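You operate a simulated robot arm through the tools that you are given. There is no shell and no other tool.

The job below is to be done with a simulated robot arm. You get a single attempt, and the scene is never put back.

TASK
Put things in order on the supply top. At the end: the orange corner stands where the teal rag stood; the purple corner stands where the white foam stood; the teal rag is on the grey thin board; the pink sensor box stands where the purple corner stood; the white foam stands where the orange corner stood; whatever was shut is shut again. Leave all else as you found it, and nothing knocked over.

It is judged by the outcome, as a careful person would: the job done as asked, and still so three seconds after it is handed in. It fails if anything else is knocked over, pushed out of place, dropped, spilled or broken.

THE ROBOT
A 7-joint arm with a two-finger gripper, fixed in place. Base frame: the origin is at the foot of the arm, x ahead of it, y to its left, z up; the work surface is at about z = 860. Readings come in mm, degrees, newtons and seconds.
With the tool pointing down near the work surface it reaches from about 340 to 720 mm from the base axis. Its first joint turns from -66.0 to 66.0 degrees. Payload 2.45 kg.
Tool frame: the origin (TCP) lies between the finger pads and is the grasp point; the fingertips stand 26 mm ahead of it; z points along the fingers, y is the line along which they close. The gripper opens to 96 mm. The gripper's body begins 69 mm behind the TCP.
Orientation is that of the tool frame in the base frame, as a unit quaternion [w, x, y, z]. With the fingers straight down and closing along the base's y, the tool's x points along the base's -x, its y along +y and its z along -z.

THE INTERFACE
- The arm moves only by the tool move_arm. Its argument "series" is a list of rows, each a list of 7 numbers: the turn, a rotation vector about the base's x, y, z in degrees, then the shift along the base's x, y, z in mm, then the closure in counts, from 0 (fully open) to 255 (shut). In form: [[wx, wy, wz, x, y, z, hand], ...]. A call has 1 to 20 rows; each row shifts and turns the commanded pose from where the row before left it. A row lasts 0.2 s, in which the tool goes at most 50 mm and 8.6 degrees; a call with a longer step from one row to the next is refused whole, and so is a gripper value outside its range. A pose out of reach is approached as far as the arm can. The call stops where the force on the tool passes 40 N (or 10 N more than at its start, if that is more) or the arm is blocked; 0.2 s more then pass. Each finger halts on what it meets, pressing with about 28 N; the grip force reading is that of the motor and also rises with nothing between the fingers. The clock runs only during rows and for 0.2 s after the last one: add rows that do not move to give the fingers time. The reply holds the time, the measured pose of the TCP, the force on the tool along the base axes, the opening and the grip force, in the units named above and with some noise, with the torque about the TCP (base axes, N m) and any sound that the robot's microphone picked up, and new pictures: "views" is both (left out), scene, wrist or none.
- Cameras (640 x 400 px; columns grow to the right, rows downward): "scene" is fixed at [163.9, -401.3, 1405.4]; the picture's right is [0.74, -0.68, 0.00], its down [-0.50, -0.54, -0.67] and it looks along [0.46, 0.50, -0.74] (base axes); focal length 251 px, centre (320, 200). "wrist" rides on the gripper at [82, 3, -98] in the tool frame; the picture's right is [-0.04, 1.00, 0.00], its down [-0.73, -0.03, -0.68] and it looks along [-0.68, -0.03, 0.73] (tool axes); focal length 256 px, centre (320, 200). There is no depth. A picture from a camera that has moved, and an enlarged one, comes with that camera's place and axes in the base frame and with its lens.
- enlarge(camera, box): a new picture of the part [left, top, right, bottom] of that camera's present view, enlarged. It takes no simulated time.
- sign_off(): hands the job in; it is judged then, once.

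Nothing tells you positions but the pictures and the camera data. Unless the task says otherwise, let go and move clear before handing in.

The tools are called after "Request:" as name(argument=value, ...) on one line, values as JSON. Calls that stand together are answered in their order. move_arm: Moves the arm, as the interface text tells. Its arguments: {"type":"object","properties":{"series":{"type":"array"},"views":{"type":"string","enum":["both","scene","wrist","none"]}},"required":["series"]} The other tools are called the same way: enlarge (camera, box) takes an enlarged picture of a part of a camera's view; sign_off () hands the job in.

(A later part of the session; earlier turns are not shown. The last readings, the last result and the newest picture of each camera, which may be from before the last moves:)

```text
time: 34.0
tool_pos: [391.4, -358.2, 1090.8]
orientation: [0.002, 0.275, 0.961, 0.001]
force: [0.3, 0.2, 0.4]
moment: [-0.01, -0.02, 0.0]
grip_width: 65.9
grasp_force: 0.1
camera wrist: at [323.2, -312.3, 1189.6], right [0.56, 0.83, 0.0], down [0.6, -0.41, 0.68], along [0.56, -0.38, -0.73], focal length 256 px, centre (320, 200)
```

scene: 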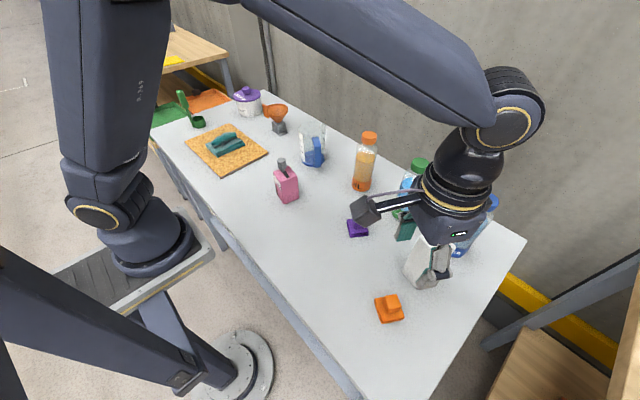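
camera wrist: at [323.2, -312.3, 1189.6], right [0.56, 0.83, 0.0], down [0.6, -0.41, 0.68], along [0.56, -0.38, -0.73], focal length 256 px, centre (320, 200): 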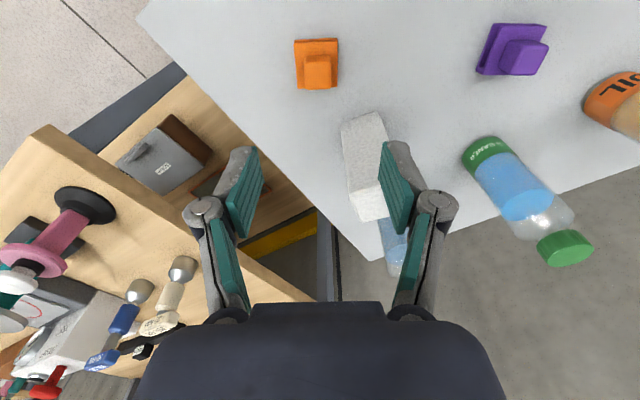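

The orange corner stands at the rag's old place. Next is the foam: I'll open the hand fully, turn it to the foam's angle (about −11°) and approach above it for a closer look.

Request:
move_arm(series=[[0, 0, 7, 15, 0, 0, 40], [0, 0, 7, 15, 0, 0, 0], [0, 0, 7, 15, 0, 0, 0], [0, 0, 0, 15, 0, 0, 0], [0, 0, 0, 0, 0, 0, 0]])

Request:
enlarge(camera="wrist", box=[240, 60, 400, 220])

Request:
enlarge(camera="scene", box=[360, 220, 500, 340])

```text
time: 35.2
tool_pos: [449.9, -360.8, 1089.3]
orientation: [0.001, 0.095, 0.995, 0.003]
force: [-0.2, -0.1, -0.5]
moment: [0.01, 0.0, -0.01]
grip_width: 95.8
grasp_force: 0.1
camera wrist: at [370.4, -341.8, 1188.1], right [0.23, 0.97, 0.0], down [0.71, -0.17, 0.68], along [0.66, -0.15, -0.73], focal length 256 px, centre (320, 200)
```

scene: 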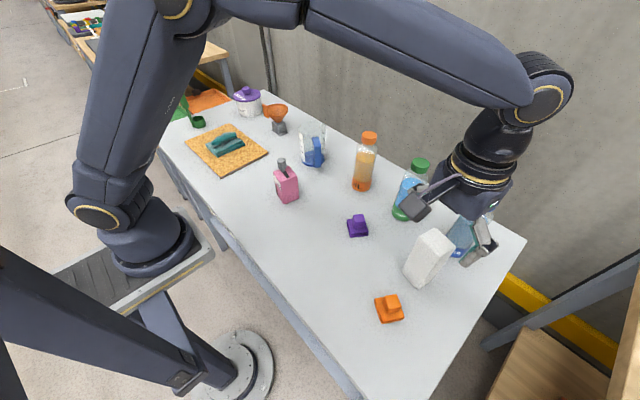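
wrist: 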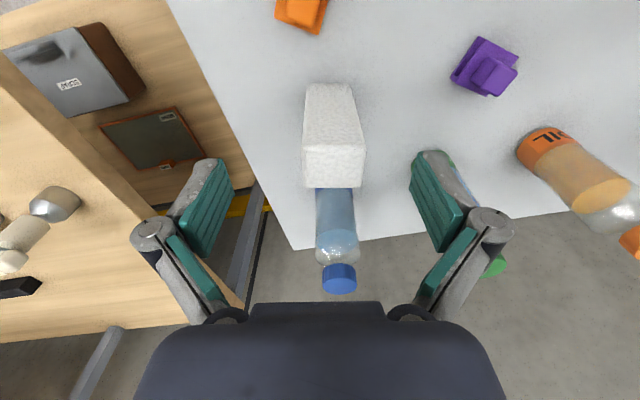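

```text
2.50 times, centred on (320, 140) of wrist
camera zoom: at [370.4, -341.8, 1188.1], right [0.23, 0.97, 0.0], down [0.71, -0.17, 0.68], along [0.66, -0.15, -0.73], focal length 640 px, centre (320, 350)
```

zoom: 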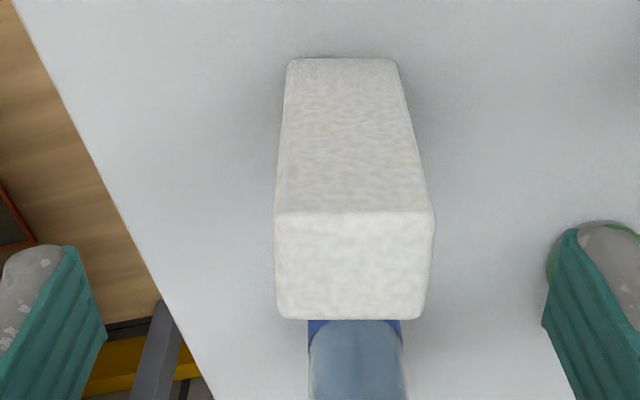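

```text
3.33 times, centred on (430, 280) of scene
camera zoom: at [163.9, -401.3, 1405.4], right [0.74, -0.68, 0.0], down [-0.5, -0.54, -0.67], along [0.46, 0.5, -0.74], focal length 836 px, centre (-47, -67)
```

zoom: 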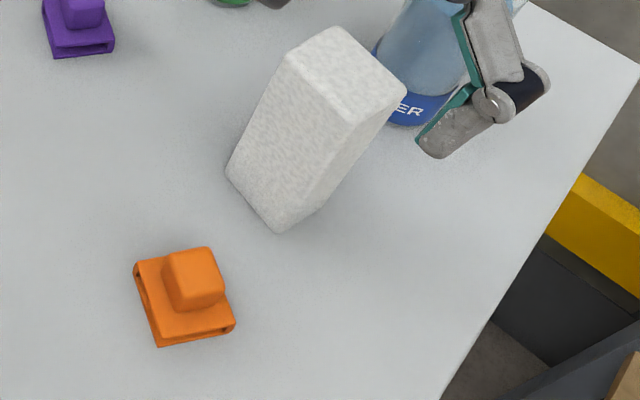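

The foam's faces line up with the hand; I place its centre at about [501,−361], 52 mm wide, 45 mm deep, top at z≈1004. I'll move over it and look again just above its top.

Request:
move_arm(series=[[0, 0, 0, 26, 0, 0, 0], [0, 0, 0, 25, -1, 0, 0], [0, 0, 0, 0, 0, -30, 0], [0, 0, 0, 0, 0, -24, 0], [0, 0, 0, 0, 0, 0, 0]])

```text
time: 36.4
tool_pos: [503.4, -361.3, 1035.1]
orientation: [0.002, 0.095, 0.995, 0.001]
force: [-0.5, -0.2, 0.1]
moment: [0.0, -0.01, -0.01]
grip_width: 96.0
grasp_force: 0.0
camera wrist: at [423.3, -342.9, 1134.7], right [0.23, 0.97, 0.0], down [0.71, -0.17, 0.68], along [0.66, -0.15, -0.73], focal length 256 px, centre (320, 200)
```

scene: 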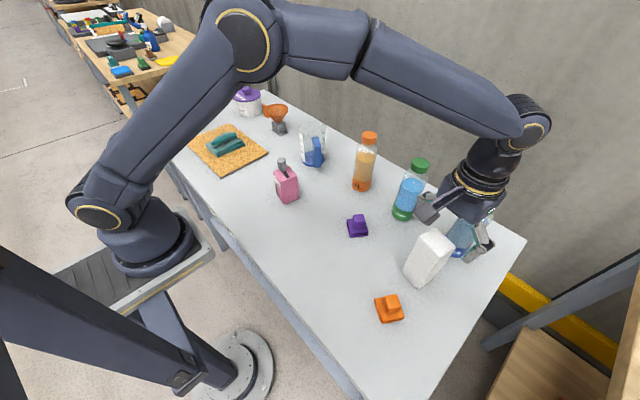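
wrist: 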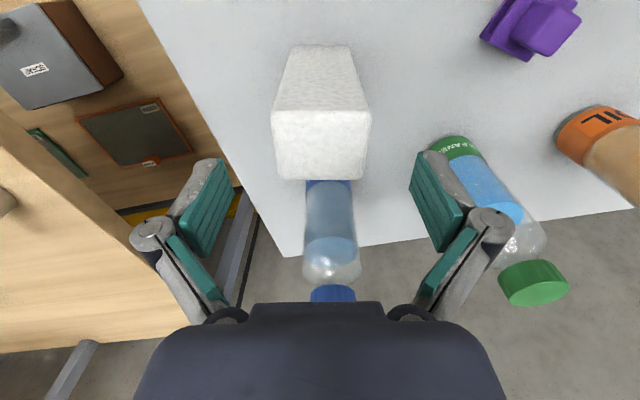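

The foam is centred between the fingers within ~2 mm. I'll descend to grip it about 40 mm below its top and close.

Request:
move_arm(series=[[0, 0, 0, -1.5, 0, -25, 0], [0, 0, 0, 0, 0, -25, 0], [0, 0, 0, 0, 0, -22, 0], [0, 0, 0, 0, 0, 0, 30], [0, 0, 0, 0, 0, 0, 60], [0, 0, 0, 0, 0, 0, 90], [0, 0, 0, 0, 0, 0, 120], [0, 0, 0, 0, 0, 0, 150], [0, 0, 0, 0, 0, 0, 180], [0, 0, 0, 0, 0, 0, 180]])

```text
time: 38.6
tool_pos: [501.4, -361.6, 962.6]
orientation: [0.001, 0.095, 0.995, 0.001]
force: [0.4, 0.8, 4.2]
moment: [-0.02, -0.05, 0.01]
grip_width: 53.3
grasp_force: 27.8
camera wrist: at [421.2, -343.7, 1061.6], right [0.23, 0.97, 0.0], down [0.71, -0.17, 0.68], along [0.66, -0.15, -0.73], focal length 256 px, centre (320, 200)
```

scene: 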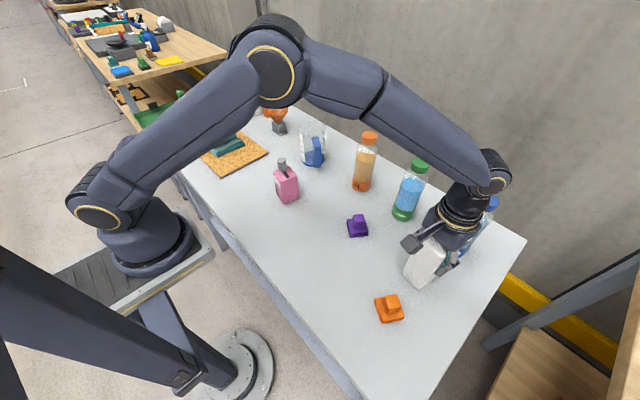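
wrist: 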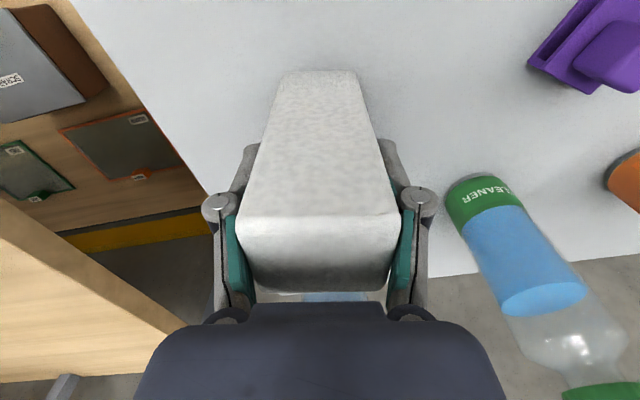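

Foam is held at 53 mm. I'll lift it straight up with a slow start.

Request:
move_arm(series=[[0, 0, 0, 0, 0, 0, 255], [0, 0, 0, 0, 0, 8, 255], [0, 0, 0, 0, 0, 15, 255], [0, 0, 0, 0, 0, 25, 255], [0, 0, 0, 0, 0, 0, 255]])

```text
time: 39.8
tool_pos: [501.1, -360.2, 1010.5]
orientation: [0.003, 0.095, 0.995, 0.002]
force: [-0.1, 0.4, -0.1]
moment: [-0.04, 0.01, -0.01]
grip_width: 53.2
grasp_force: 27.5
camera wrist: at [420.9, -342.0, 1110.0], right [0.23, 0.97, 0.0], down [0.71, -0.17, 0.68], along [0.66, -0.15, -0.73], focal length 256 px, centre (320, 200)
```

scene: 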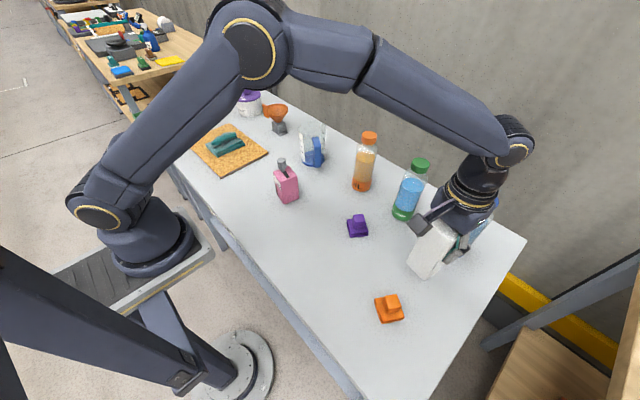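
wrist: 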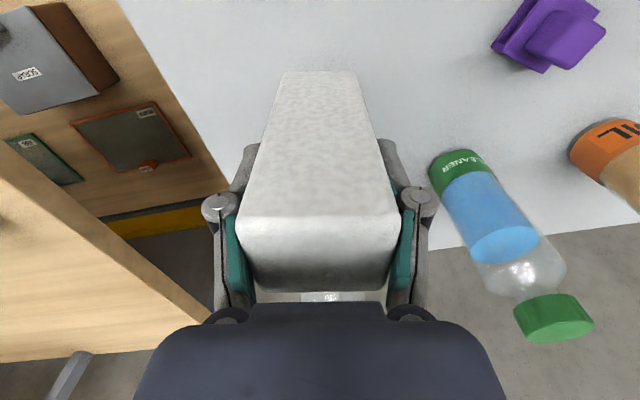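

Foam is lifted and steady. I'll raise it to clear everything and carry it to the orange corner's old place at [481,183].

Request:
move_arm(series=[[0, 0, 0, 0, 0, 35, 255], [0, 0, 0, 0, 0, 35, 255], [0, 0, 0, 0, 0, 35, 255], [0, 0, 0, -1.7, 30, 0, 255], [0, 0, 0, -1.7, 42, 0, 255], [0, 0, 0, -1.7, 42, 0, 255], [0, 0, 0, -1.7, 42, 0, 255], [0, 0, 0, -1.7, 42, 0, 255], [0, 0, 0, -1.7, 42, 0, 255], [0, 0, 0, -1.7, 42, 0, 255], [0, 0, 0, -1.7, 42, 0, 255], [0, 0, 0, -1.7, 42, 0, 255], [0, 0, 0, -1.7, 42, 0, 255], [0, 0, 0, -1.7, 42, 0, 255], [0, 0, 0, -1.7, 42, 0, 255], [0, 0, 0, 0, 30, 0, 255], [0, 0, 0, 0, 20, 0, 255], [0, 0, 0, 0, 0, 0, 255]])

```text
time: 43.6
tool_pos: [481.0, 182.3, 1114.6]
orientation: [0.001, 0.094, 0.996, 0.002]
force: [0.6, -0.2, -0.5]
moment: [0.0, 0.0, 0.05]
grip_width: 53.2
grasp_force: 27.6
camera wrist: at [400.9, 200.8, 1214.5], right [0.23, 0.97, 0.0], down [0.71, -0.17, 0.68], along [0.66, -0.15, -0.73], focal length 256 px, centre (320, 200)
```

scene: 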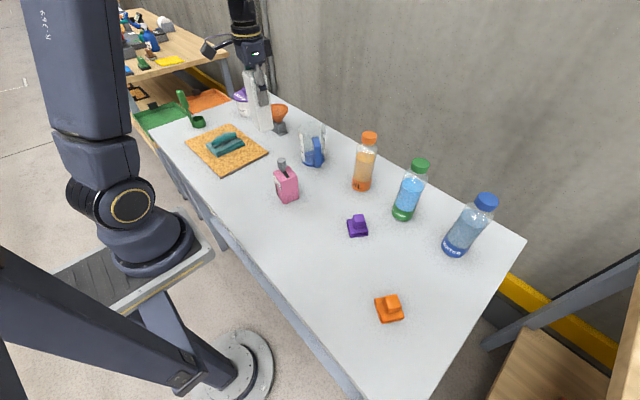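
wrist: 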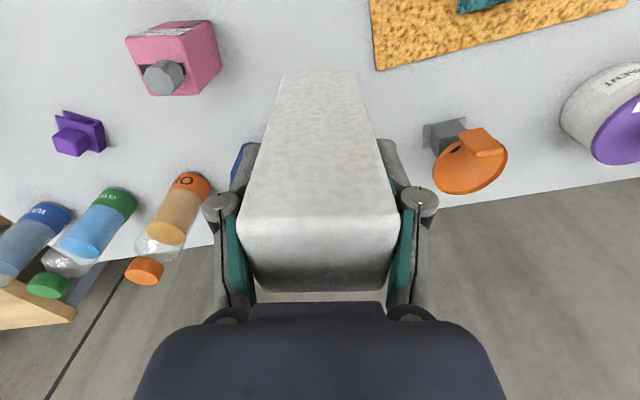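

The foam is over the freed spot with clear space all round. Lowering to just above the table.

Request:
move_arm(series=[[0, 0, 0, 0, 0.5, -40, 255], [0, 0, 0, 0, 0, -40, 255], [0, 0, 0, 0, 0, -35, 255], [0, 0, 0, 0, 0, -20, 255], [0, 0, 0, 0, 0, -10, 255], [0, 0, 0, 0, 0, -3, 255], [0, 0, 0, 0, 0, 0, 255]])

```text
time: 45.2
tool_pos: [480.8, 182.2, 967.7]
orientation: [0.002, 0.095, 0.996, 0.002]
force: [-0.5, -0.5, 0.0]
moment: [0.01, -0.02, -0.04]
grip_width: 52.9
grasp_force: 28.4
camera wrist: at [400.7, 200.4, 1066.3], right [0.23, 0.97, 0.0], down [0.71, -0.17, 0.68], along [0.66, -0.15, -0.73], focal length 256 px, centre (320, 200)
```

scene: 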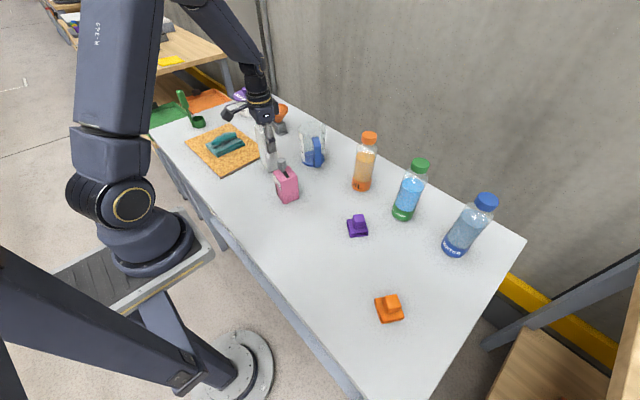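
wrist: 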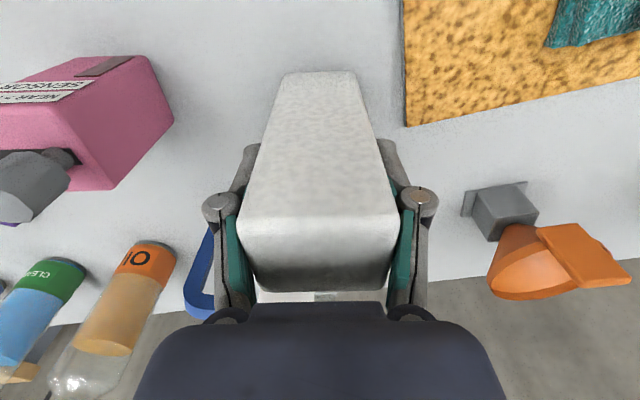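

Request:
move_arm(series=[[0, 0, 0, 0, 0, -2, 255], [0, 0, 0, 0, 0, -1.5, 255], [0, 0, 0, 0, 0, 0, 255]], views="none")

```text
time: 46.0
tool_pos: [479.7, 182.2, 964.7]
orientation: [0.002, 0.095, 0.995, 0.001]
force: [0.6, 0.3, -1.5]
moment: [0.0, -0.02, -0.01]
grip_width: 53.3
grasp_force: 27.4
```

Request:
move_arm(series=[[0, 0, 0, 0, 0, -1.5, 255], [0, 0, 0, 0, 0, 0, 255]], views="none")

```text
time: 46.6
tool_pos: [480.2, 180.8, 963.4]
orientation: [0.002, 0.095, 0.995, 0.002]
force: [-0.5, 0.7, 0.8]
moment: [-0.04, 0.02, -0.02]
grip_width: 52.9
grasp_force: 27.4
```

Request:
move_arm(series=[[0, 0, 0, 0, 0, -1, 255], [0, 0, 0, 0, 0, 0, 255]], views="none")

```text
time: 47.2
tool_pos: [479.6, 182.3, 962.5]
orientation: [0.003, 0.096, 0.995, 0.001]
force: [-4.0, -1.2, 18.3]
moment: [-0.42, 0.41, -0.01]
grip_width: 52.9
grasp_force: 27.8
```

The foam is on the table (18 N contact). I'll release it gently and rise straight up.

Request:
move_arm(series=[[0, 0, 0, 0, 0, 0.5, 110], [0, 0, 0, 0, 0, 0, 90], [0, 0, 0, 0, 0, 0, 70], [0, 0, 0, 0, 0, 0, 50], [0, 0, 0, 0, 0, 0, 50], [0, 0, 0, 0, 0, 15, 50], [0, 0, 0, 0, 0, 30, 50], [0, 0, 0, 0, 0, 40, 50], [0, 0, 0, 0, 0, 45, 50], [0, 0, 0, 0, 0, 0, 50]])

```text
time: 49.4
tool_pos: [478.6, 183.6, 1092.3]
orientation: [0.002, 0.095, 0.995, 0.002]
force: [0.1, 0.3, -0.4]
moment: [-0.03, -0.02, 0.0]
grip_width: 77.1
grasp_force: 0.1
camera wrist: at [398.8, 201.6, 1191.9], right [0.23, 0.97, 0.0], down [0.71, -0.17, 0.68], along [0.66, -0.15, -0.73], focal length 256 px, centre (320, 200)
```

scene: 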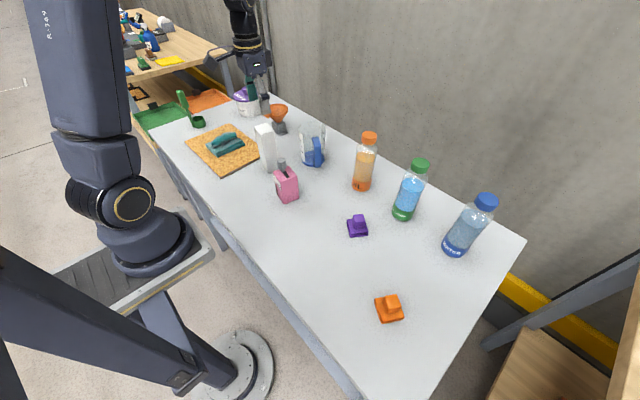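
wrist: 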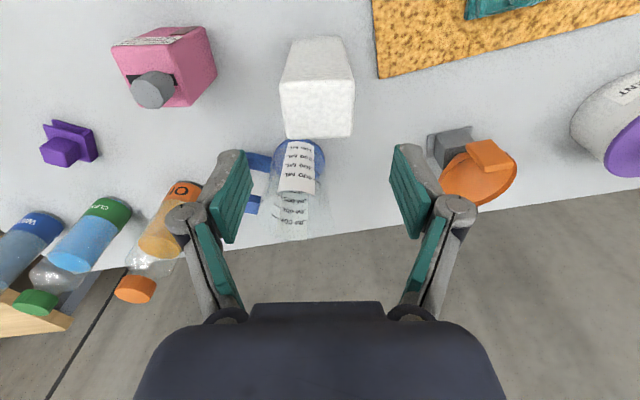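

The foam stands firmly in the orange corner's old place. Next is the purple corner (~[505,−185]); I'll go above it for a close view.

Request:
move_arm(series=[[0, 0, 0, -3, -46, 0, 50], [0, 0, 0, -3, -46, 0, 80], [0, 0, 0, -3, -46, 0, 80], [0, 0, 0, -3, -46, 0, 80], [0, 0, 0, -3, -46, 0, 80], [0, 0, 0, -3, -46, 0, 80], [0, 0, 0, -3, -46, 0, 80], [0, 0, 0, -2, -45, 0, 80], [0, 0, 0, 0, 0, -45, 80], [0, 0, 0, 0, 0, -45, 80], [0, 0, 0, 0, 0, 0, 80]])

Request:
enlarge(camera="wrist", box=[250, 70, 410, 190])

Request:
enlarge(camera="scene", box=[330, 200, 400, 250])

```text
time: 51.8
tool_pos: [456.6, -184.7, 1003.0]
orientation: [0.002, 0.095, 0.996, 0.002]
force: [-0.3, 0.4, 0.0]
moment: [0.0, 0.02, 0.02]
grip_width: 65.6
grasp_force: 0.0
camera wrist: at [376.6, -166.1, 1101.8], right [0.23, 0.97, 0.0], down [0.71, -0.17, 0.68], along [0.66, -0.15, -0.73], focal length 256 px, centre (320, 200)
```

scene: 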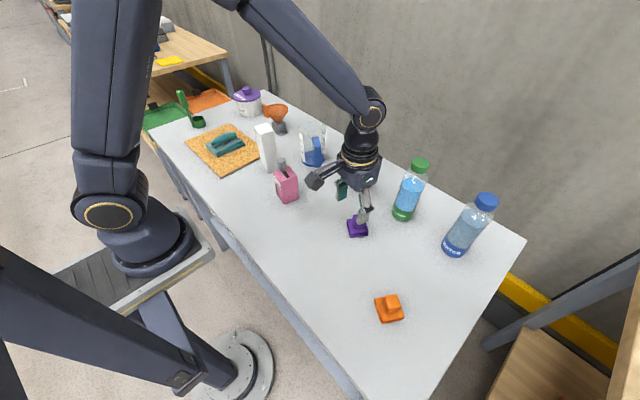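
wrist: 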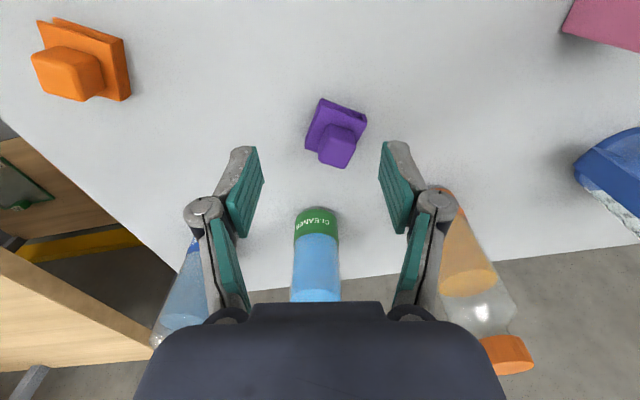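

```text
3.33 times, centred on (330, 130) of wrist
camera zoom: at [376.6, -166.1, 1101.8], right [0.23, 0.97, 0.0], down [0.71, -0.17, 0.68], along [0.66, -0.15, -0.73], focal length 853 px, centre (287, 433)
```

zoom: 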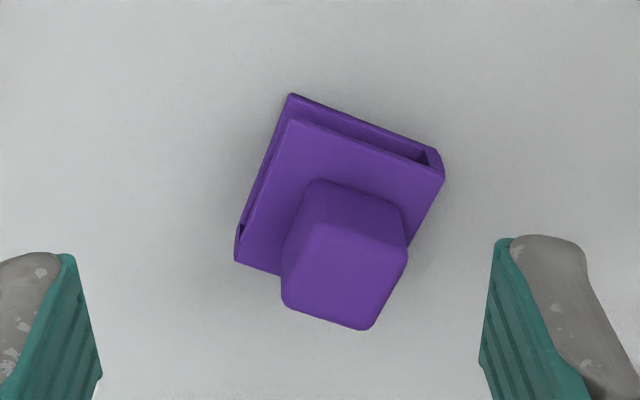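

```text
8.00 times, centred on (365, 225) of scene
camera zoom: at [163.9, -401.3, 1405.4], right [0.74, -0.68, 0.0], down [-0.5, -0.54, -0.67], along [0.46, 0.5, -0.74], focal length 2006 px, centre (-40, 0)
```

zoom: 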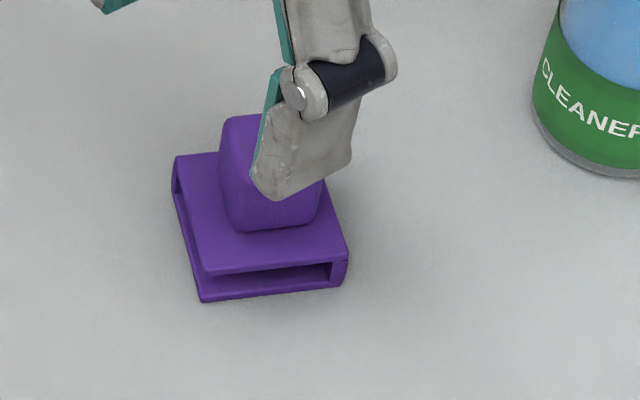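

The purple corner's plate centres at about [501,−180] with its edges at −35°. I'll turn the hand by −24°, move over it and come partway down to verify.

Request:
move_arm(series=[[0, 0, -8, 15, 1.5, 0, 80], [0, 0, -8, 15, 1.5, 0, 80], [0, 0, -8, 14, 1.5, 0, 80], [0, 0, 0, 0, 0, -30, 80], [0, 0, 0, 0, 0, -30, 80], [0, 0, 0, 0, 0, -13, 80], [0, 0, 0, 0, 0, 0, 80]])

Request:
enlarge(camera="wrist", box=[220, 70, 420, 200])

```text
time: 53.4
tool_pos: [502.1, -181.0, 928.5]
orientation: [0.003, 0.299, 0.954, 0.001]
force: [0.3, 0.5, -0.1]
moment: [0.01, 0.02, 0.0]
grip_width: 65.9
grasp_force: 0.1
camera wrist: at [435.9, -131.5, 1028.3], right [0.6, 0.8, 0.0], down [0.58, -0.44, 0.68], along [0.54, -0.41, -0.73], focal length 256 px, centre (320, 200)
```

scene: 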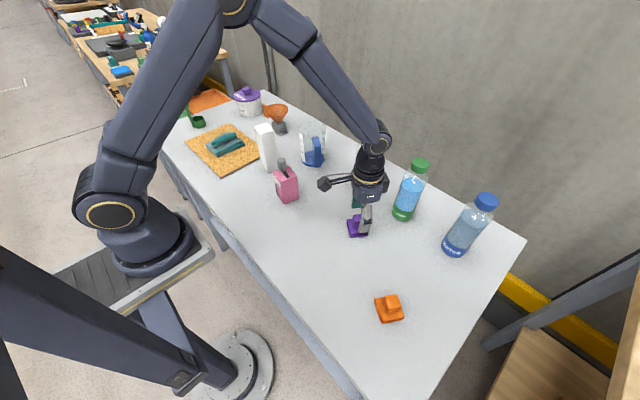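
wrist: 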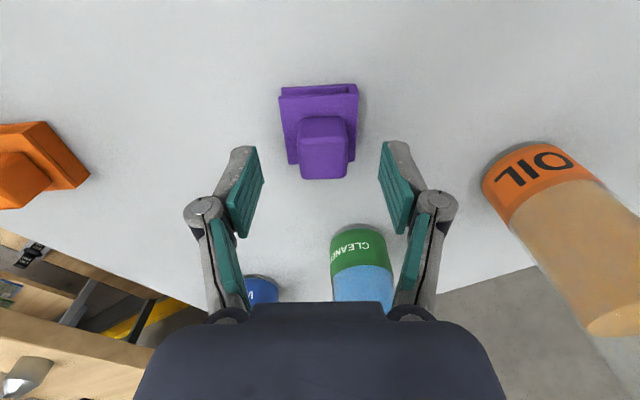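

```text
3.08 times, centred on (320, 135) of wrist
camera zoom: at [435.9, -131.5, 1028.3], right [0.6, 0.8, 0.0], down [0.58, -0.44, 0.68], along [0.54, -0.41, -0.73], focal length 788 px, centre (320, 400)
```

zoom: 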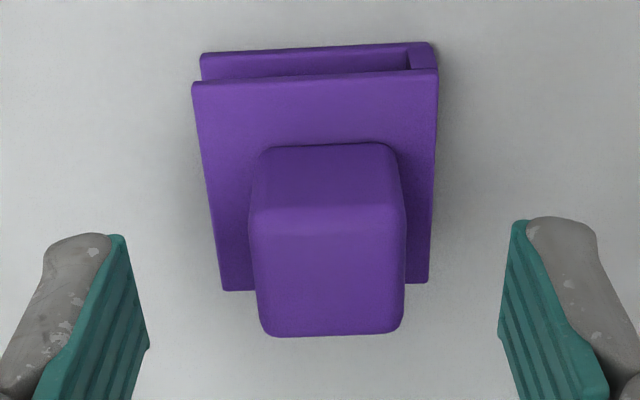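

The block is centred and aligned within about a degree. I'll shift ~2 mm, lower to the same grip height as for the orange one, and close.

Request:
move_arm(series=[[0, 0, 0, -1, 2.5, -7, 80], [0, 0, 0, 0, 0, -7, 80], [0, 0, 0, 0, 0, 0, 110], [0, 0, 0, 0, 0, 0, 150], [0, 0, 0, 0, 0, 0, 190], [0, 0, 0, 0, 0, 0, 230], [0, 0, 0, 0, 0, 0, 255], [0, 0, 0, 0, 0, 0, 255]])

```text
time: 55.2
tool_pos: [500.6, -179.1, 915.8]
orientation: [0.002, 0.301, 0.954, 0.001]
force: [0.7, 0.6, 1.0]
moment: [-0.01, -0.01, 0.01]
grip_width: 26.9
grasp_force: 27.5
camera wrist: at [434.6, -129.5, 1014.3], right [0.6, 0.8, 0.0], down [0.58, -0.44, 0.68], along [0.54, -0.41, -0.73], focal length 256 px, centre (320, 200)
```

scene: 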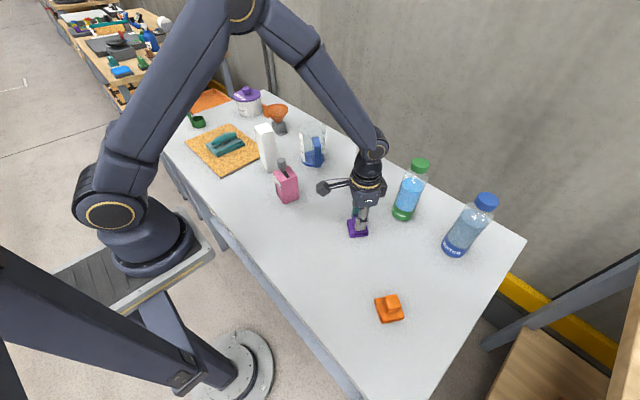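
wrist: 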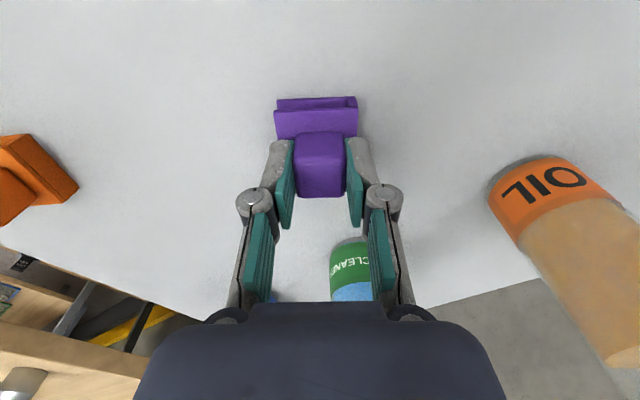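

Purple is gripped (26.9 mm), its spot is about [501,−179]. I'll lift it and carry it to the foam's old place at [501,−361].

Request:
move_arm(series=[[0, 0, 0, 0, 0, 8, 255], [0, 0, 0, 0, 0, 20, 255], [0, 0, 0, 0, 0, 40, 255], [0, 0, 0, 0, 0, 30, 255], [0, 0, 0, 0, -36, 0, 255], [0, 0, 0, 0, -40, 0, 255], [0, 0, 0, 0, -40, 0, 255], [0, 0, 0, 0, -36, 0, 255], [0, 0, 0, 0, -30, 0, 255], [0, 0, 0, 0, 0, 0, 255]])

```text
time: 57.4
tool_pos: [500.0, -359.4, 1013.0]
orientation: [0.002, 0.3, 0.954, 0.001]
force: [-0.2, 0.2, -0.6]
moment: [0.0, -0.02, 0.0]
grip_width: 26.7
grasp_force: 28.0
camera wrist: at [434.4, -311.0, 1111.8], right [0.6, 0.8, 0.0], down [0.58, -0.44, 0.68], along [0.54, -0.41, -0.73], focal length 256 px, centre (320, 200)
```

scene: 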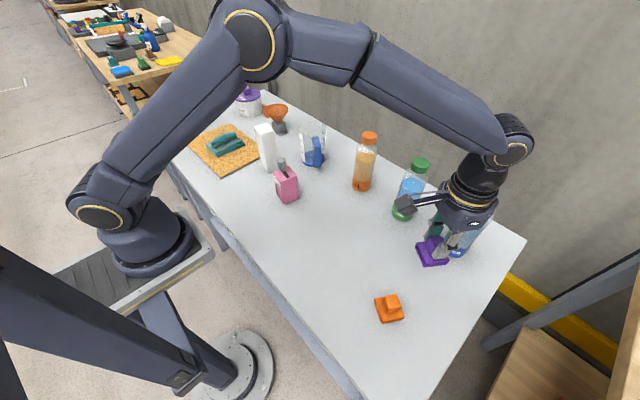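
wrist: 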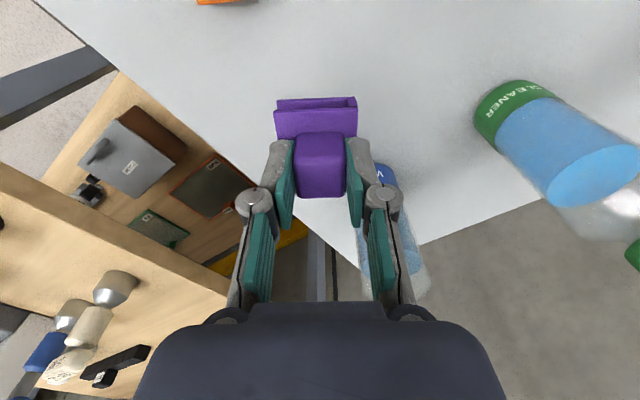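

The purple corner hangs over the foam's old spot with the bottle well clear behind. Lowering it.

Request:
move_arm(series=[[0, 0, 0, 0.5, -1, -35, 255], [0, 0, 0, 0, 0, -30, 255], [0, 0, 0, 0, 0, -20, 255], [0, 0, 0, 0, 0, -8, 255], [0, 0, 0, 0, 0, -3, 255], [0, 0, 0, 0, 0, 0, 255]])

```text
time: 58.8
tool_pos: [500.6, -361.8, 918.4]
orientation: [0.002, 0.3, 0.954, 0.001]
force: [-0.3, 0.2, 0.3]
moment: [-0.03, 0.02, -0.04]
grip_width: 27.0
grasp_force: 28.2
camera wrist: at [435.4, -312.4, 1017.0], right [0.6, 0.8, 0.0], down [0.58, -0.44, 0.68], along [0.54, -0.41, -0.73], focal length 256 px, centre (320, 200)
```

scene: 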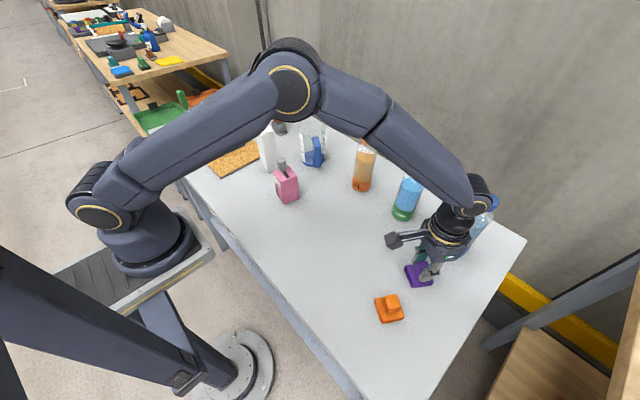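
wrist: 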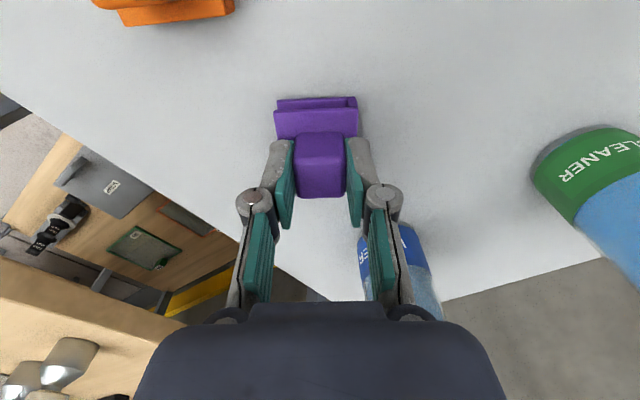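

Request:
move_arm(series=[[0, 0, 0, 0, 0, -1.5, 255], [0, 0, 0, 0, 0, -1.5, 255], [0, 0, 0, 0, 0, 0, 255]], views="none")

```text
time: 59.6
tool_pos: [501.1, -362.9, 914.8]
orientation: [0.003, 0.301, 0.954, 0.001]
force: [-0.2, 0.2, 2.6]
moment: [-0.02, 0.07, 0.02]
grip_width: 26.7
grasp_force: 28.0
```

Request:
move_arm(series=[[0, 0, 0, 0, 0, -1, 255], [0, 0, 0, 0, 0, 0, 255]], views="none")

```text
time: 60.2
tool_pos: [500.6, -361.8, 915.9]
orientation: [0.003, 0.3, 0.954, 0.0]
force: [-0.9, 4.1, 12.5]
moment: [0.16, 0.13, 0.02]
grip_width: 26.9
grasp_force: 27.2
```

The purple corner is standing on the table (12 N contact). Releasing and rising clear.

Request:
move_arm(series=[[0, 0, 0, 0, 0, 0.3, 220], [0, 0, 0, 0, 0, 0, 170], [0, 0, 0, 0, 0, 0, 120], [0, 0, 0, 0, 0, 0, 100], [0, 0, 0, 0, 0, 10, 100], [0, 0, 0, 0, 0, 30, 100], [0, 0, 0, 0, 0, 45, 80], [0, 0, 0, 0, 0, 45, 80], [0, 0, 0, -20, 20, 30, 80], [0, 0, 0, 0, 0, 0, 80]])

```text
time: 62.4
tool_pos: [481.1, -343.0, 1072.7]
orientation: [0.002, 0.3, 0.954, 0.001]
force: [-0.3, 0.1, -0.5]
moment: [0.01, 0.01, 0.02]
grip_width: 65.8
grasp_force: 0.0
camera wrist: at [415.0, -293.4, 1172.0], right [0.6, 0.8, 0.0], down [0.58, -0.44, 0.68], along [0.54, -0.41, -0.73], focal length 256 px, centre (320, 200)
```

scene: 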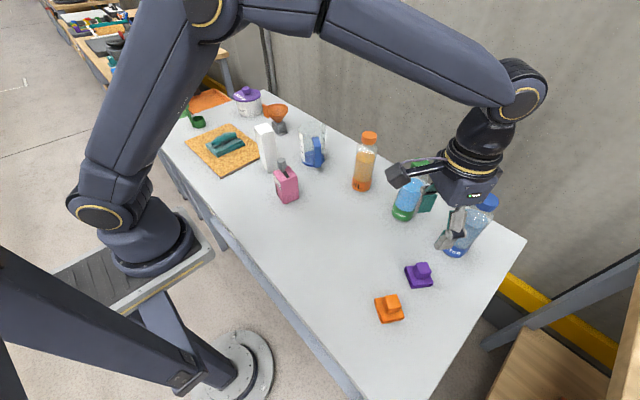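
wrist: 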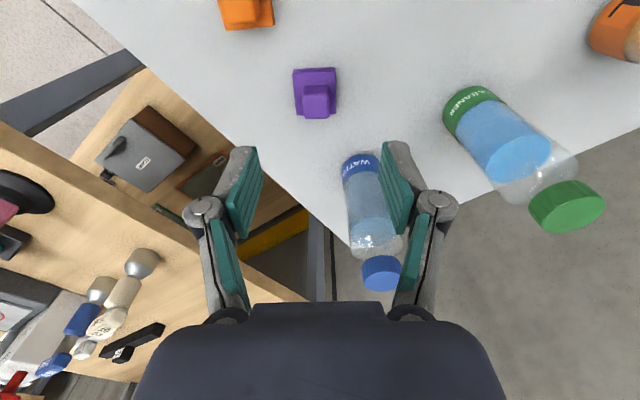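

Both corners are standing in their new places. Last is the pink sensor box (~[444,49]); I'll move near it and look closely, since its lever on top must not be disturbed.

Request:
move_arm(series=[[0, 0, 7, -9, 43, 0, 50], [0, 0, 7, -9, 43, 0, 0], [0, 0, 7, -9, 43, 0, 0], [0, 0, 7, -9, 43, 0, 0], [0, 0, 7, -9, 43, 0, 0], [0, 0, 0, -9, 43, 0, 0], [0, 0, 0, -9, 43, 0, 0], [0, 0, 0, -9, 43, 0, 0], [0, 0, 0, -9, 43, 0, 0], [0, 0, 0, 0, 0, 0, 0]])

Request:
enlarge(camera="wrist", box=[230, 40, 410, 200])

Request:
enlarge(camera="scene", box=[250, 140, 330, 215])

```text
time: 64.6
tool_pos: [400.0, 46.1, 1075.1]
orientation: [0.002, -0.001, 1.0, 0.002]
force: [0.2, 0.3, 0.3]
moment: [-0.01, 0.0, -0.01]
grip_width: 96.2
grasp_force: 0.1
camera wrist: at [317.4, 49.0, 1174.8], right [0.04, 1.0, 0.0], down [0.73, -0.03, 0.68], along [0.68, -0.02, -0.73], focal length 256 px, centre (320, 200)
```

scene: 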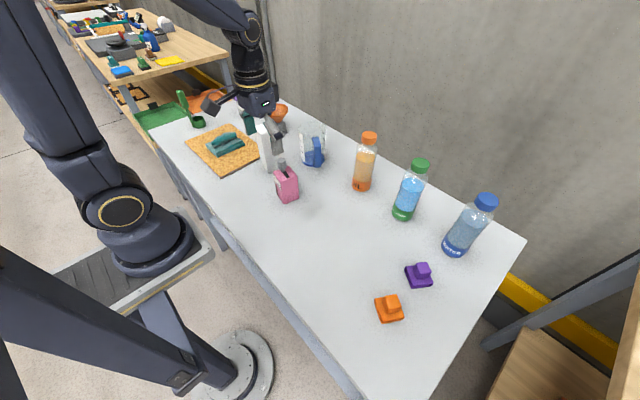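
wrist: 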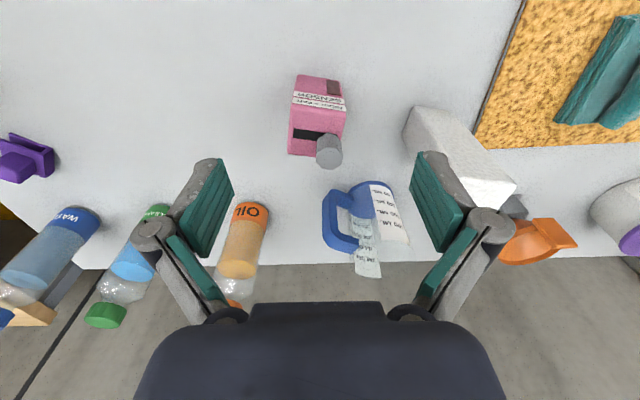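

```text
2.50 times, centred on (320, 120) of wrist
camera zoom: at [317.4, 49.0, 1174.8], right [0.04, 1.0, 0.0], down [0.73, -0.03, 0.68], along [0.68, -0.02, -0.73], focal length 640 px, centre (320, 400)
```

zoom: 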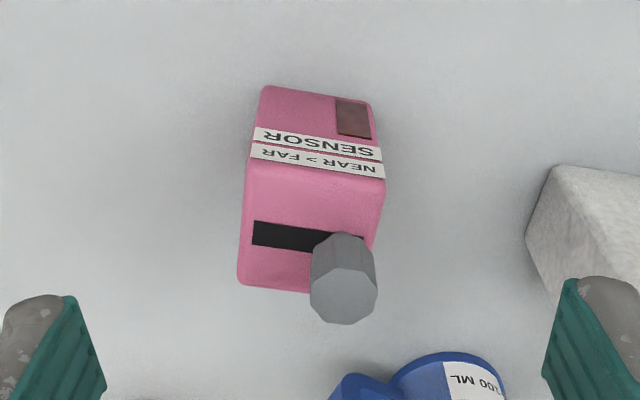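

```text
5.33 times, centred on (290, 178) of scene
camera zoom: at [163.9, -401.2, 1405.4], right [0.74, -0.68, 0.0], down [-0.5, -0.54, -0.67], along [0.46, 0.5, -0.74], focal length 1337 px, centre (480, 320)
```

zoom: 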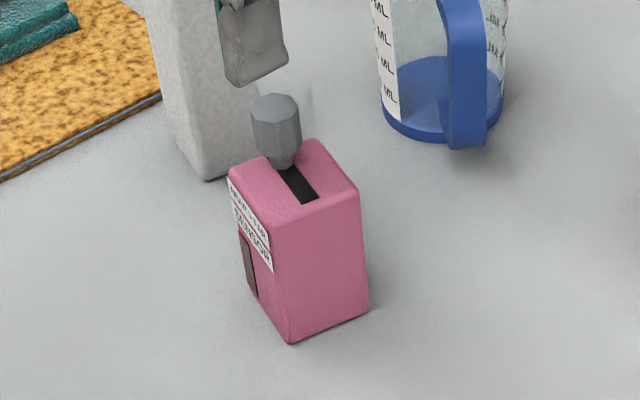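

The box is about 52×49×87 mm, turned −11°, centred near [441,39], with its lever knob (top ≈ z 988) standing near the +y end of the slot. To keep clear of the knob I'll grip front-to-back, turning the hand +79° so the camera swings to the free −y side, away from the foam.

Request:
move_arm(series=[[0, 0, 7.9, 4.1, -0.7, 0, 0], [0, 0, 7.9, 4.1, -0.7, 0, 0], [0, 0, 7.9, 4.1, -0.7, 0, 0], [0, 0, 7.9, 4.1, -0.7, 0, 0], [0, 0, 7.9, 4.1, -0.7, 0, 0], [0, 0, 7.9, 4.1, -0.7, 0, 0], [0, 0, 7.9, 4.1, -0.7, 0, 0], [0, 0, 7.9, 4.1, -0.7, 0, 0], [0, 0, 7.9, 4.1, -0.7, 0, 0], [0, 0, 7.9, 4.1, -0.7, 0, 0], [0, 0, 0, 0, 0, 0, 0]])

Request:
enlarge(camera="wrist", box=[220, 40, 420, 200])

```text
time: 67.0
tool_pos: [441.2, 39.1, 1074.1]
orientation: [0.001, -0.638, 0.77, 0.003]
force: [-0.2, 0.2, -0.1]
moment: [0.02, -0.02, 0.0]
grip_width: 96.0
grasp_force: 0.1
camera wrist: at [422.5, -41.9, 1173.2], right [-0.97, 0.23, 0.0], down [0.17, 0.71, 0.68], along [0.15, 0.66, -0.73], focal length 256 px, centre (320, 200)
```

scene: 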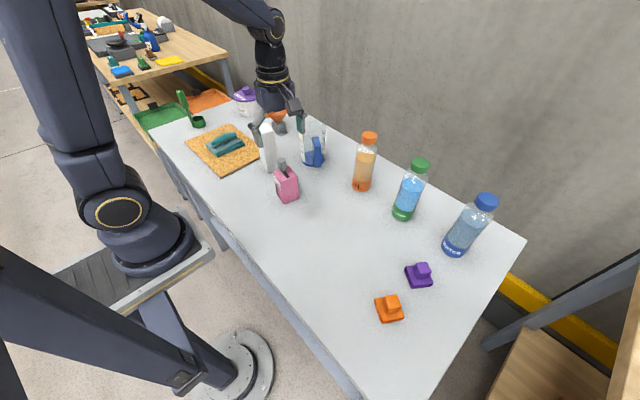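
wrist: 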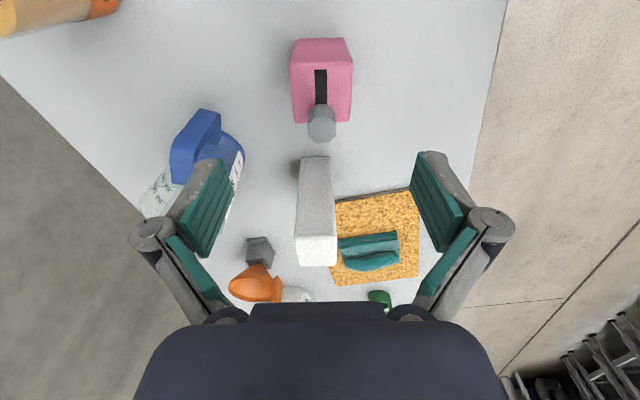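

```text
2.50 times, centred on (320, 120) of wrist
camera zoom: at [422.5, -41.9, 1173.2], right [-0.97, 0.23, 0.0], down [0.17, 0.71, 0.68], along [0.15, 0.66, -0.73], focal length 640 px, centre (320, 400)
```

zoom: 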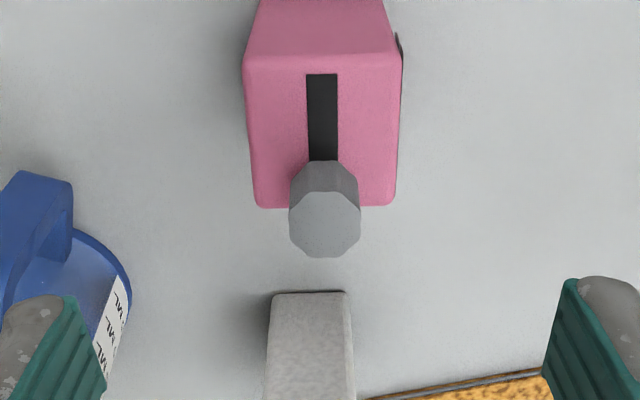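

The box lines up squarely with the hand; its centre is about [441,42.5]. I'll shift 3 mm and descend in stages, watching the clearance between the knob and the palm.

Request:
move_arm(series=[[0, 0, 0, 0, 3.3, -40, 0], [0, 0, 0, 0, 0, -40, 0], [0, 0, 0, 0, 0, -30, 0], [0, 0, 0, 0, 0, 0, 0]])

Request:
enlarge(camera="scene", box=[230, 80, 350, 215])

```text
time: 68.0
tool_pos: [439.3, 41.5, 964.0]
orientation: [0.0, -0.636, 0.772, 0.002]
force: [0.3, -0.4, -0.3]
moment: [-0.02, 0.02, 0.02]
grip_width: 95.7
grasp_force: 0.0
camera wrist: at [421.5, -37.4, 1063.0], right [-0.97, 0.23, 0.0], down [0.17, 0.71, 0.68], along [0.15, 0.66, -0.73], focal length 256 px, centre (320, 200)
```

scene: 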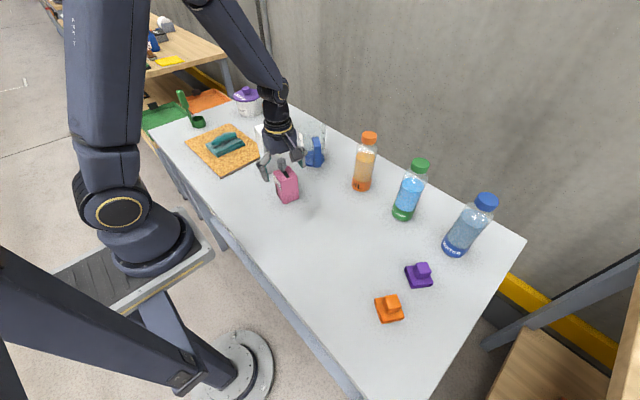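
wrist: 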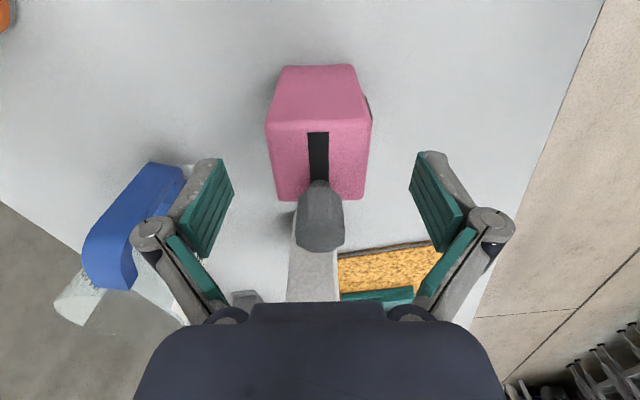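

```text
2.96 times, centred on (290, 148) of scene
camera zoom: at [163.9, -401.3, 1405.4], right [0.74, -0.68, 0.0], down [-0.5, -0.54, -0.67], along [0.46, 0.5, -0.74], focal length 743 px, centre (409, 356)
```

zoom: 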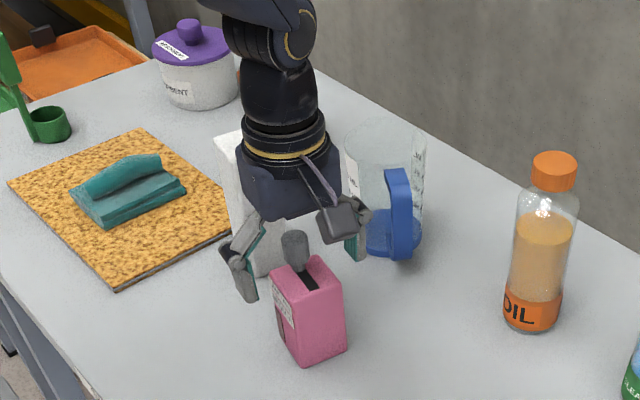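

Request:
enlarge(camera="wrist", box=[250, 110, 390, 310])

```text
2.00 times, centred on (320, 210) of wrist
camera zoom: at [421.5, -37.4, 1063.0], right [-0.97, 0.23, 0.0], down [0.17, 0.71, 0.68], along [0.15, 0.66, -0.73], focal length 512 px, centre (320, 180)
```

zoom: 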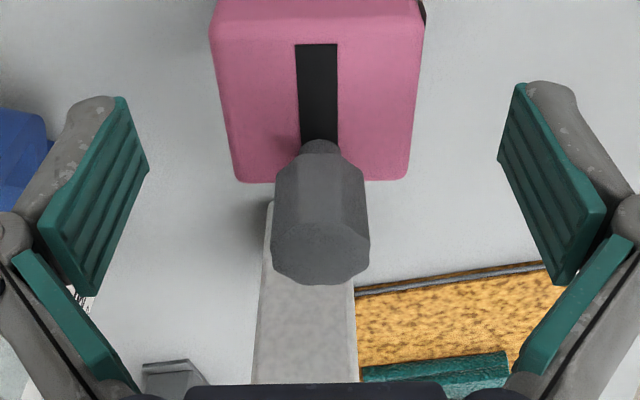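

The knob top is at z≈985 and sits well inside the fingers, so lowering to TCP z≈933 leaves about 17 mm under the palm. Descending and closing now.

Request:
move_arm(series=[[0, 0, 0, 0, 0, -16, 0], [0, 0, 0, 0, 0, -15, 0], [0, 0, 0, 0, 0, 0, 30], [0, 0, 0, 0, 0, 0, 60], [0, 0, 0, 0, 0, 0, 90], [0, 0, 0, 0, 0, 0, 120], [0, 0, 0, 0, 0, 0, 150], [0, 0, 0, 0, 0, 0, 180], [0, 0, 0, 0, 0, 0, 255], [0, 0, 0, 0, 0, 0, 255]])

```text
time: 70.2
tool_pos: [440.5, 41.8, 933.5]
orientation: [0.001, -0.637, 0.771, 0.003]
force: [-1.3, -0.4, 3.5]
moment: [-0.02, 0.1, -0.01]
grip_width: 51.4
grasp_force: 28.3
camera wrist: at [422.0, -37.8, 1032.0], right [-0.97, 0.23, 0.0], down [0.17, 0.71, 0.68], along [0.15, 0.66, -0.73], focal length 256 px, centre (320, 200)
```

scene: 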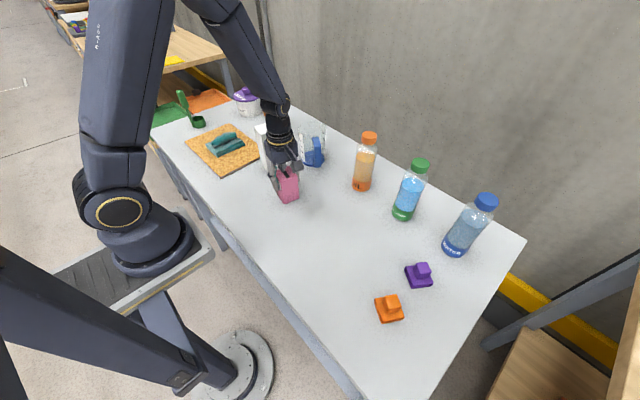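
wrist: 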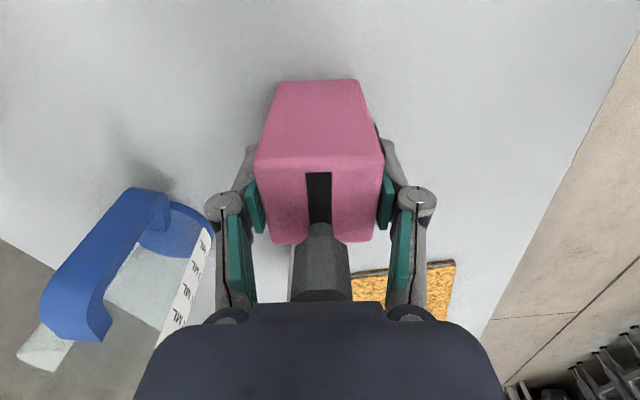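

The box is held front-to-back (51.4 mm) with the knob untouched. I'll lift it and carry it to the purple corner's old place at [501,−179].

Request:
move_arm(series=[[0, 0, 0, 0, 0, 8, 255], [0, 0, 0, 0, 0, 20, 255], [0, 0, 0, 0, 0, 35, 255], [0, 0, 0, 10, -30, 0, 255], [0, 0, 0, 10, -38, 0, 255], [0, 0, 0, 10, -38, 0, 255], [0, 0, 0, 10, -38, 0, 255], [0, 0, 0, 10, -38, 0, 255], [0, 0, 0, 10, -38, 0, 255], [0, 0, 0, 0, 0, 0, 255]])

```text
time: 72.4
tool_pos: [499.8, -179.6, 994.3]
orientation: [0.0, -0.637, 0.771, 0.003]
force: [0.2, 0.1, -1.3]
moment: [0.01, 0.02, -0.03]
grip_width: 51.5
grasp_force: 27.9
camera wrist: at [481.1, -258.6, 1093.5], right [-0.97, 0.23, 0.0], down [0.17, 0.71, 0.68], along [0.15, 0.66, -0.73], focal length 256 px, centre (320, 200)
```

scene: 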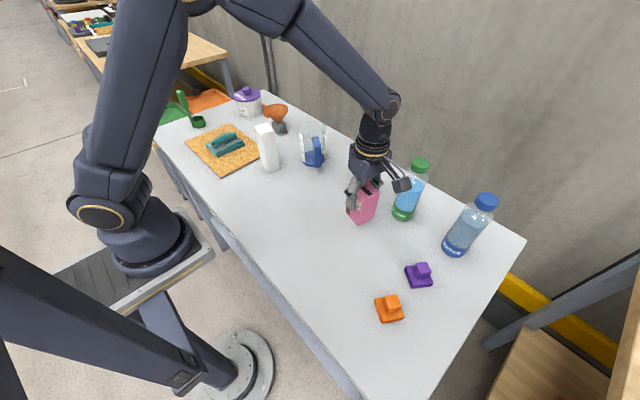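
wrist: 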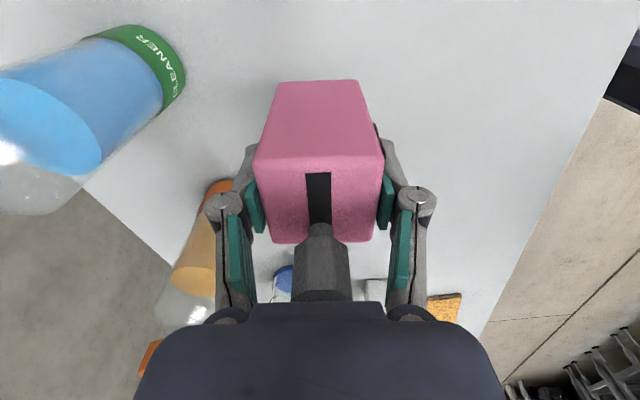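

The box is over the purple corner's old spot, with ~40 mm clear to the green bottle. Lowering it.

Request:
move_arm(series=[[0, 0, 0, 0.7, 0.5, -25, 255], [0, 0, 0, 0, 0, -20, 255], [0, 0, 0, 0, 0, -10, 255], [0, 0, 0, 0, 0, -4, 255], [0, 0, 0, 0, 0, 0, 255]])

```text
time: 73.6
tool_pos: [502.5, -177.9, 936.6]
orientation: [0.0, -0.636, 0.772, 0.003]
force: [0.3, -0.2, -1.3]
moment: [0.0, 0.02, 0.01]
grip_width: 51.3
grasp_force: 27.6
camera wrist: at [483.6, -258.1, 1035.9], right [-0.97, 0.23, 0.0], down [0.17, 0.71, 0.68], along [0.15, 0.66, -0.73], focal length 256 px, centre (320, 200)
```

scene: 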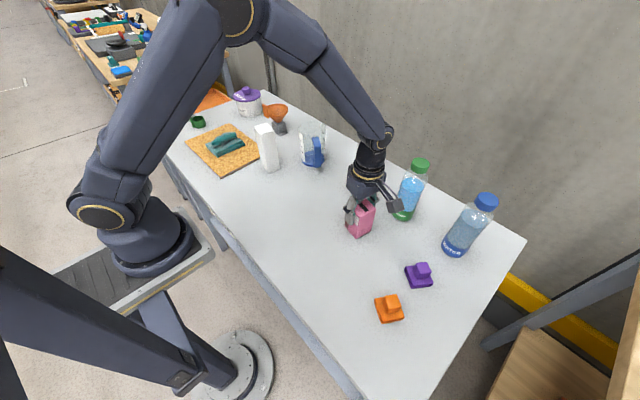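
wrist: 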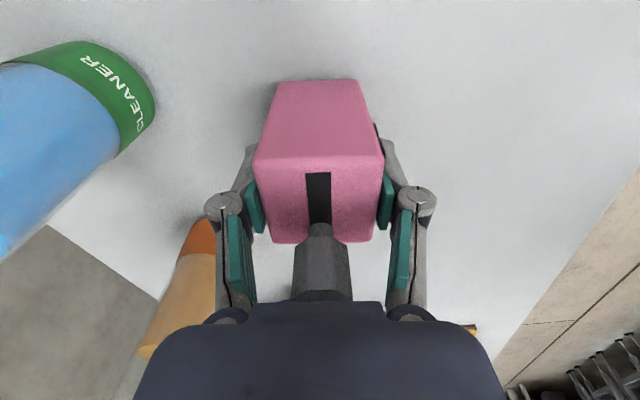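

Request:
move_arm(series=[[0, 0, 0, 0, 0, -1.5, 255], [0, 0, 0, 0, 0, -1, 255], [0, 0, 0, 0, 0, 0, 255]], views="none")

```text
time: 74.4
tool_pos: [501.9, -177.9, 934.6]
orientation: [0.001, -0.637, 0.771, 0.002]
force: [-0.4, -0.3, -1.5]
moment: [0.03, -0.03, 0.01]
grip_width: 51.7
grasp_force: 28.3
```

Request:
move_arm(series=[[0, 0, 0, 0, 0, -1, 255], [0, 0, 0, 0, 0, 0, 255]], views="none")

```text
time: 75.0
tool_pos: [501.7, -178.1, 935.1]
orientation: [0.0, -0.638, 0.77, 0.003]
force: [-0.1, -0.3, -2.3]
moment: [0.02, -0.02, 0.0]
grip_width: 51.4
grasp_force: 27.7
```

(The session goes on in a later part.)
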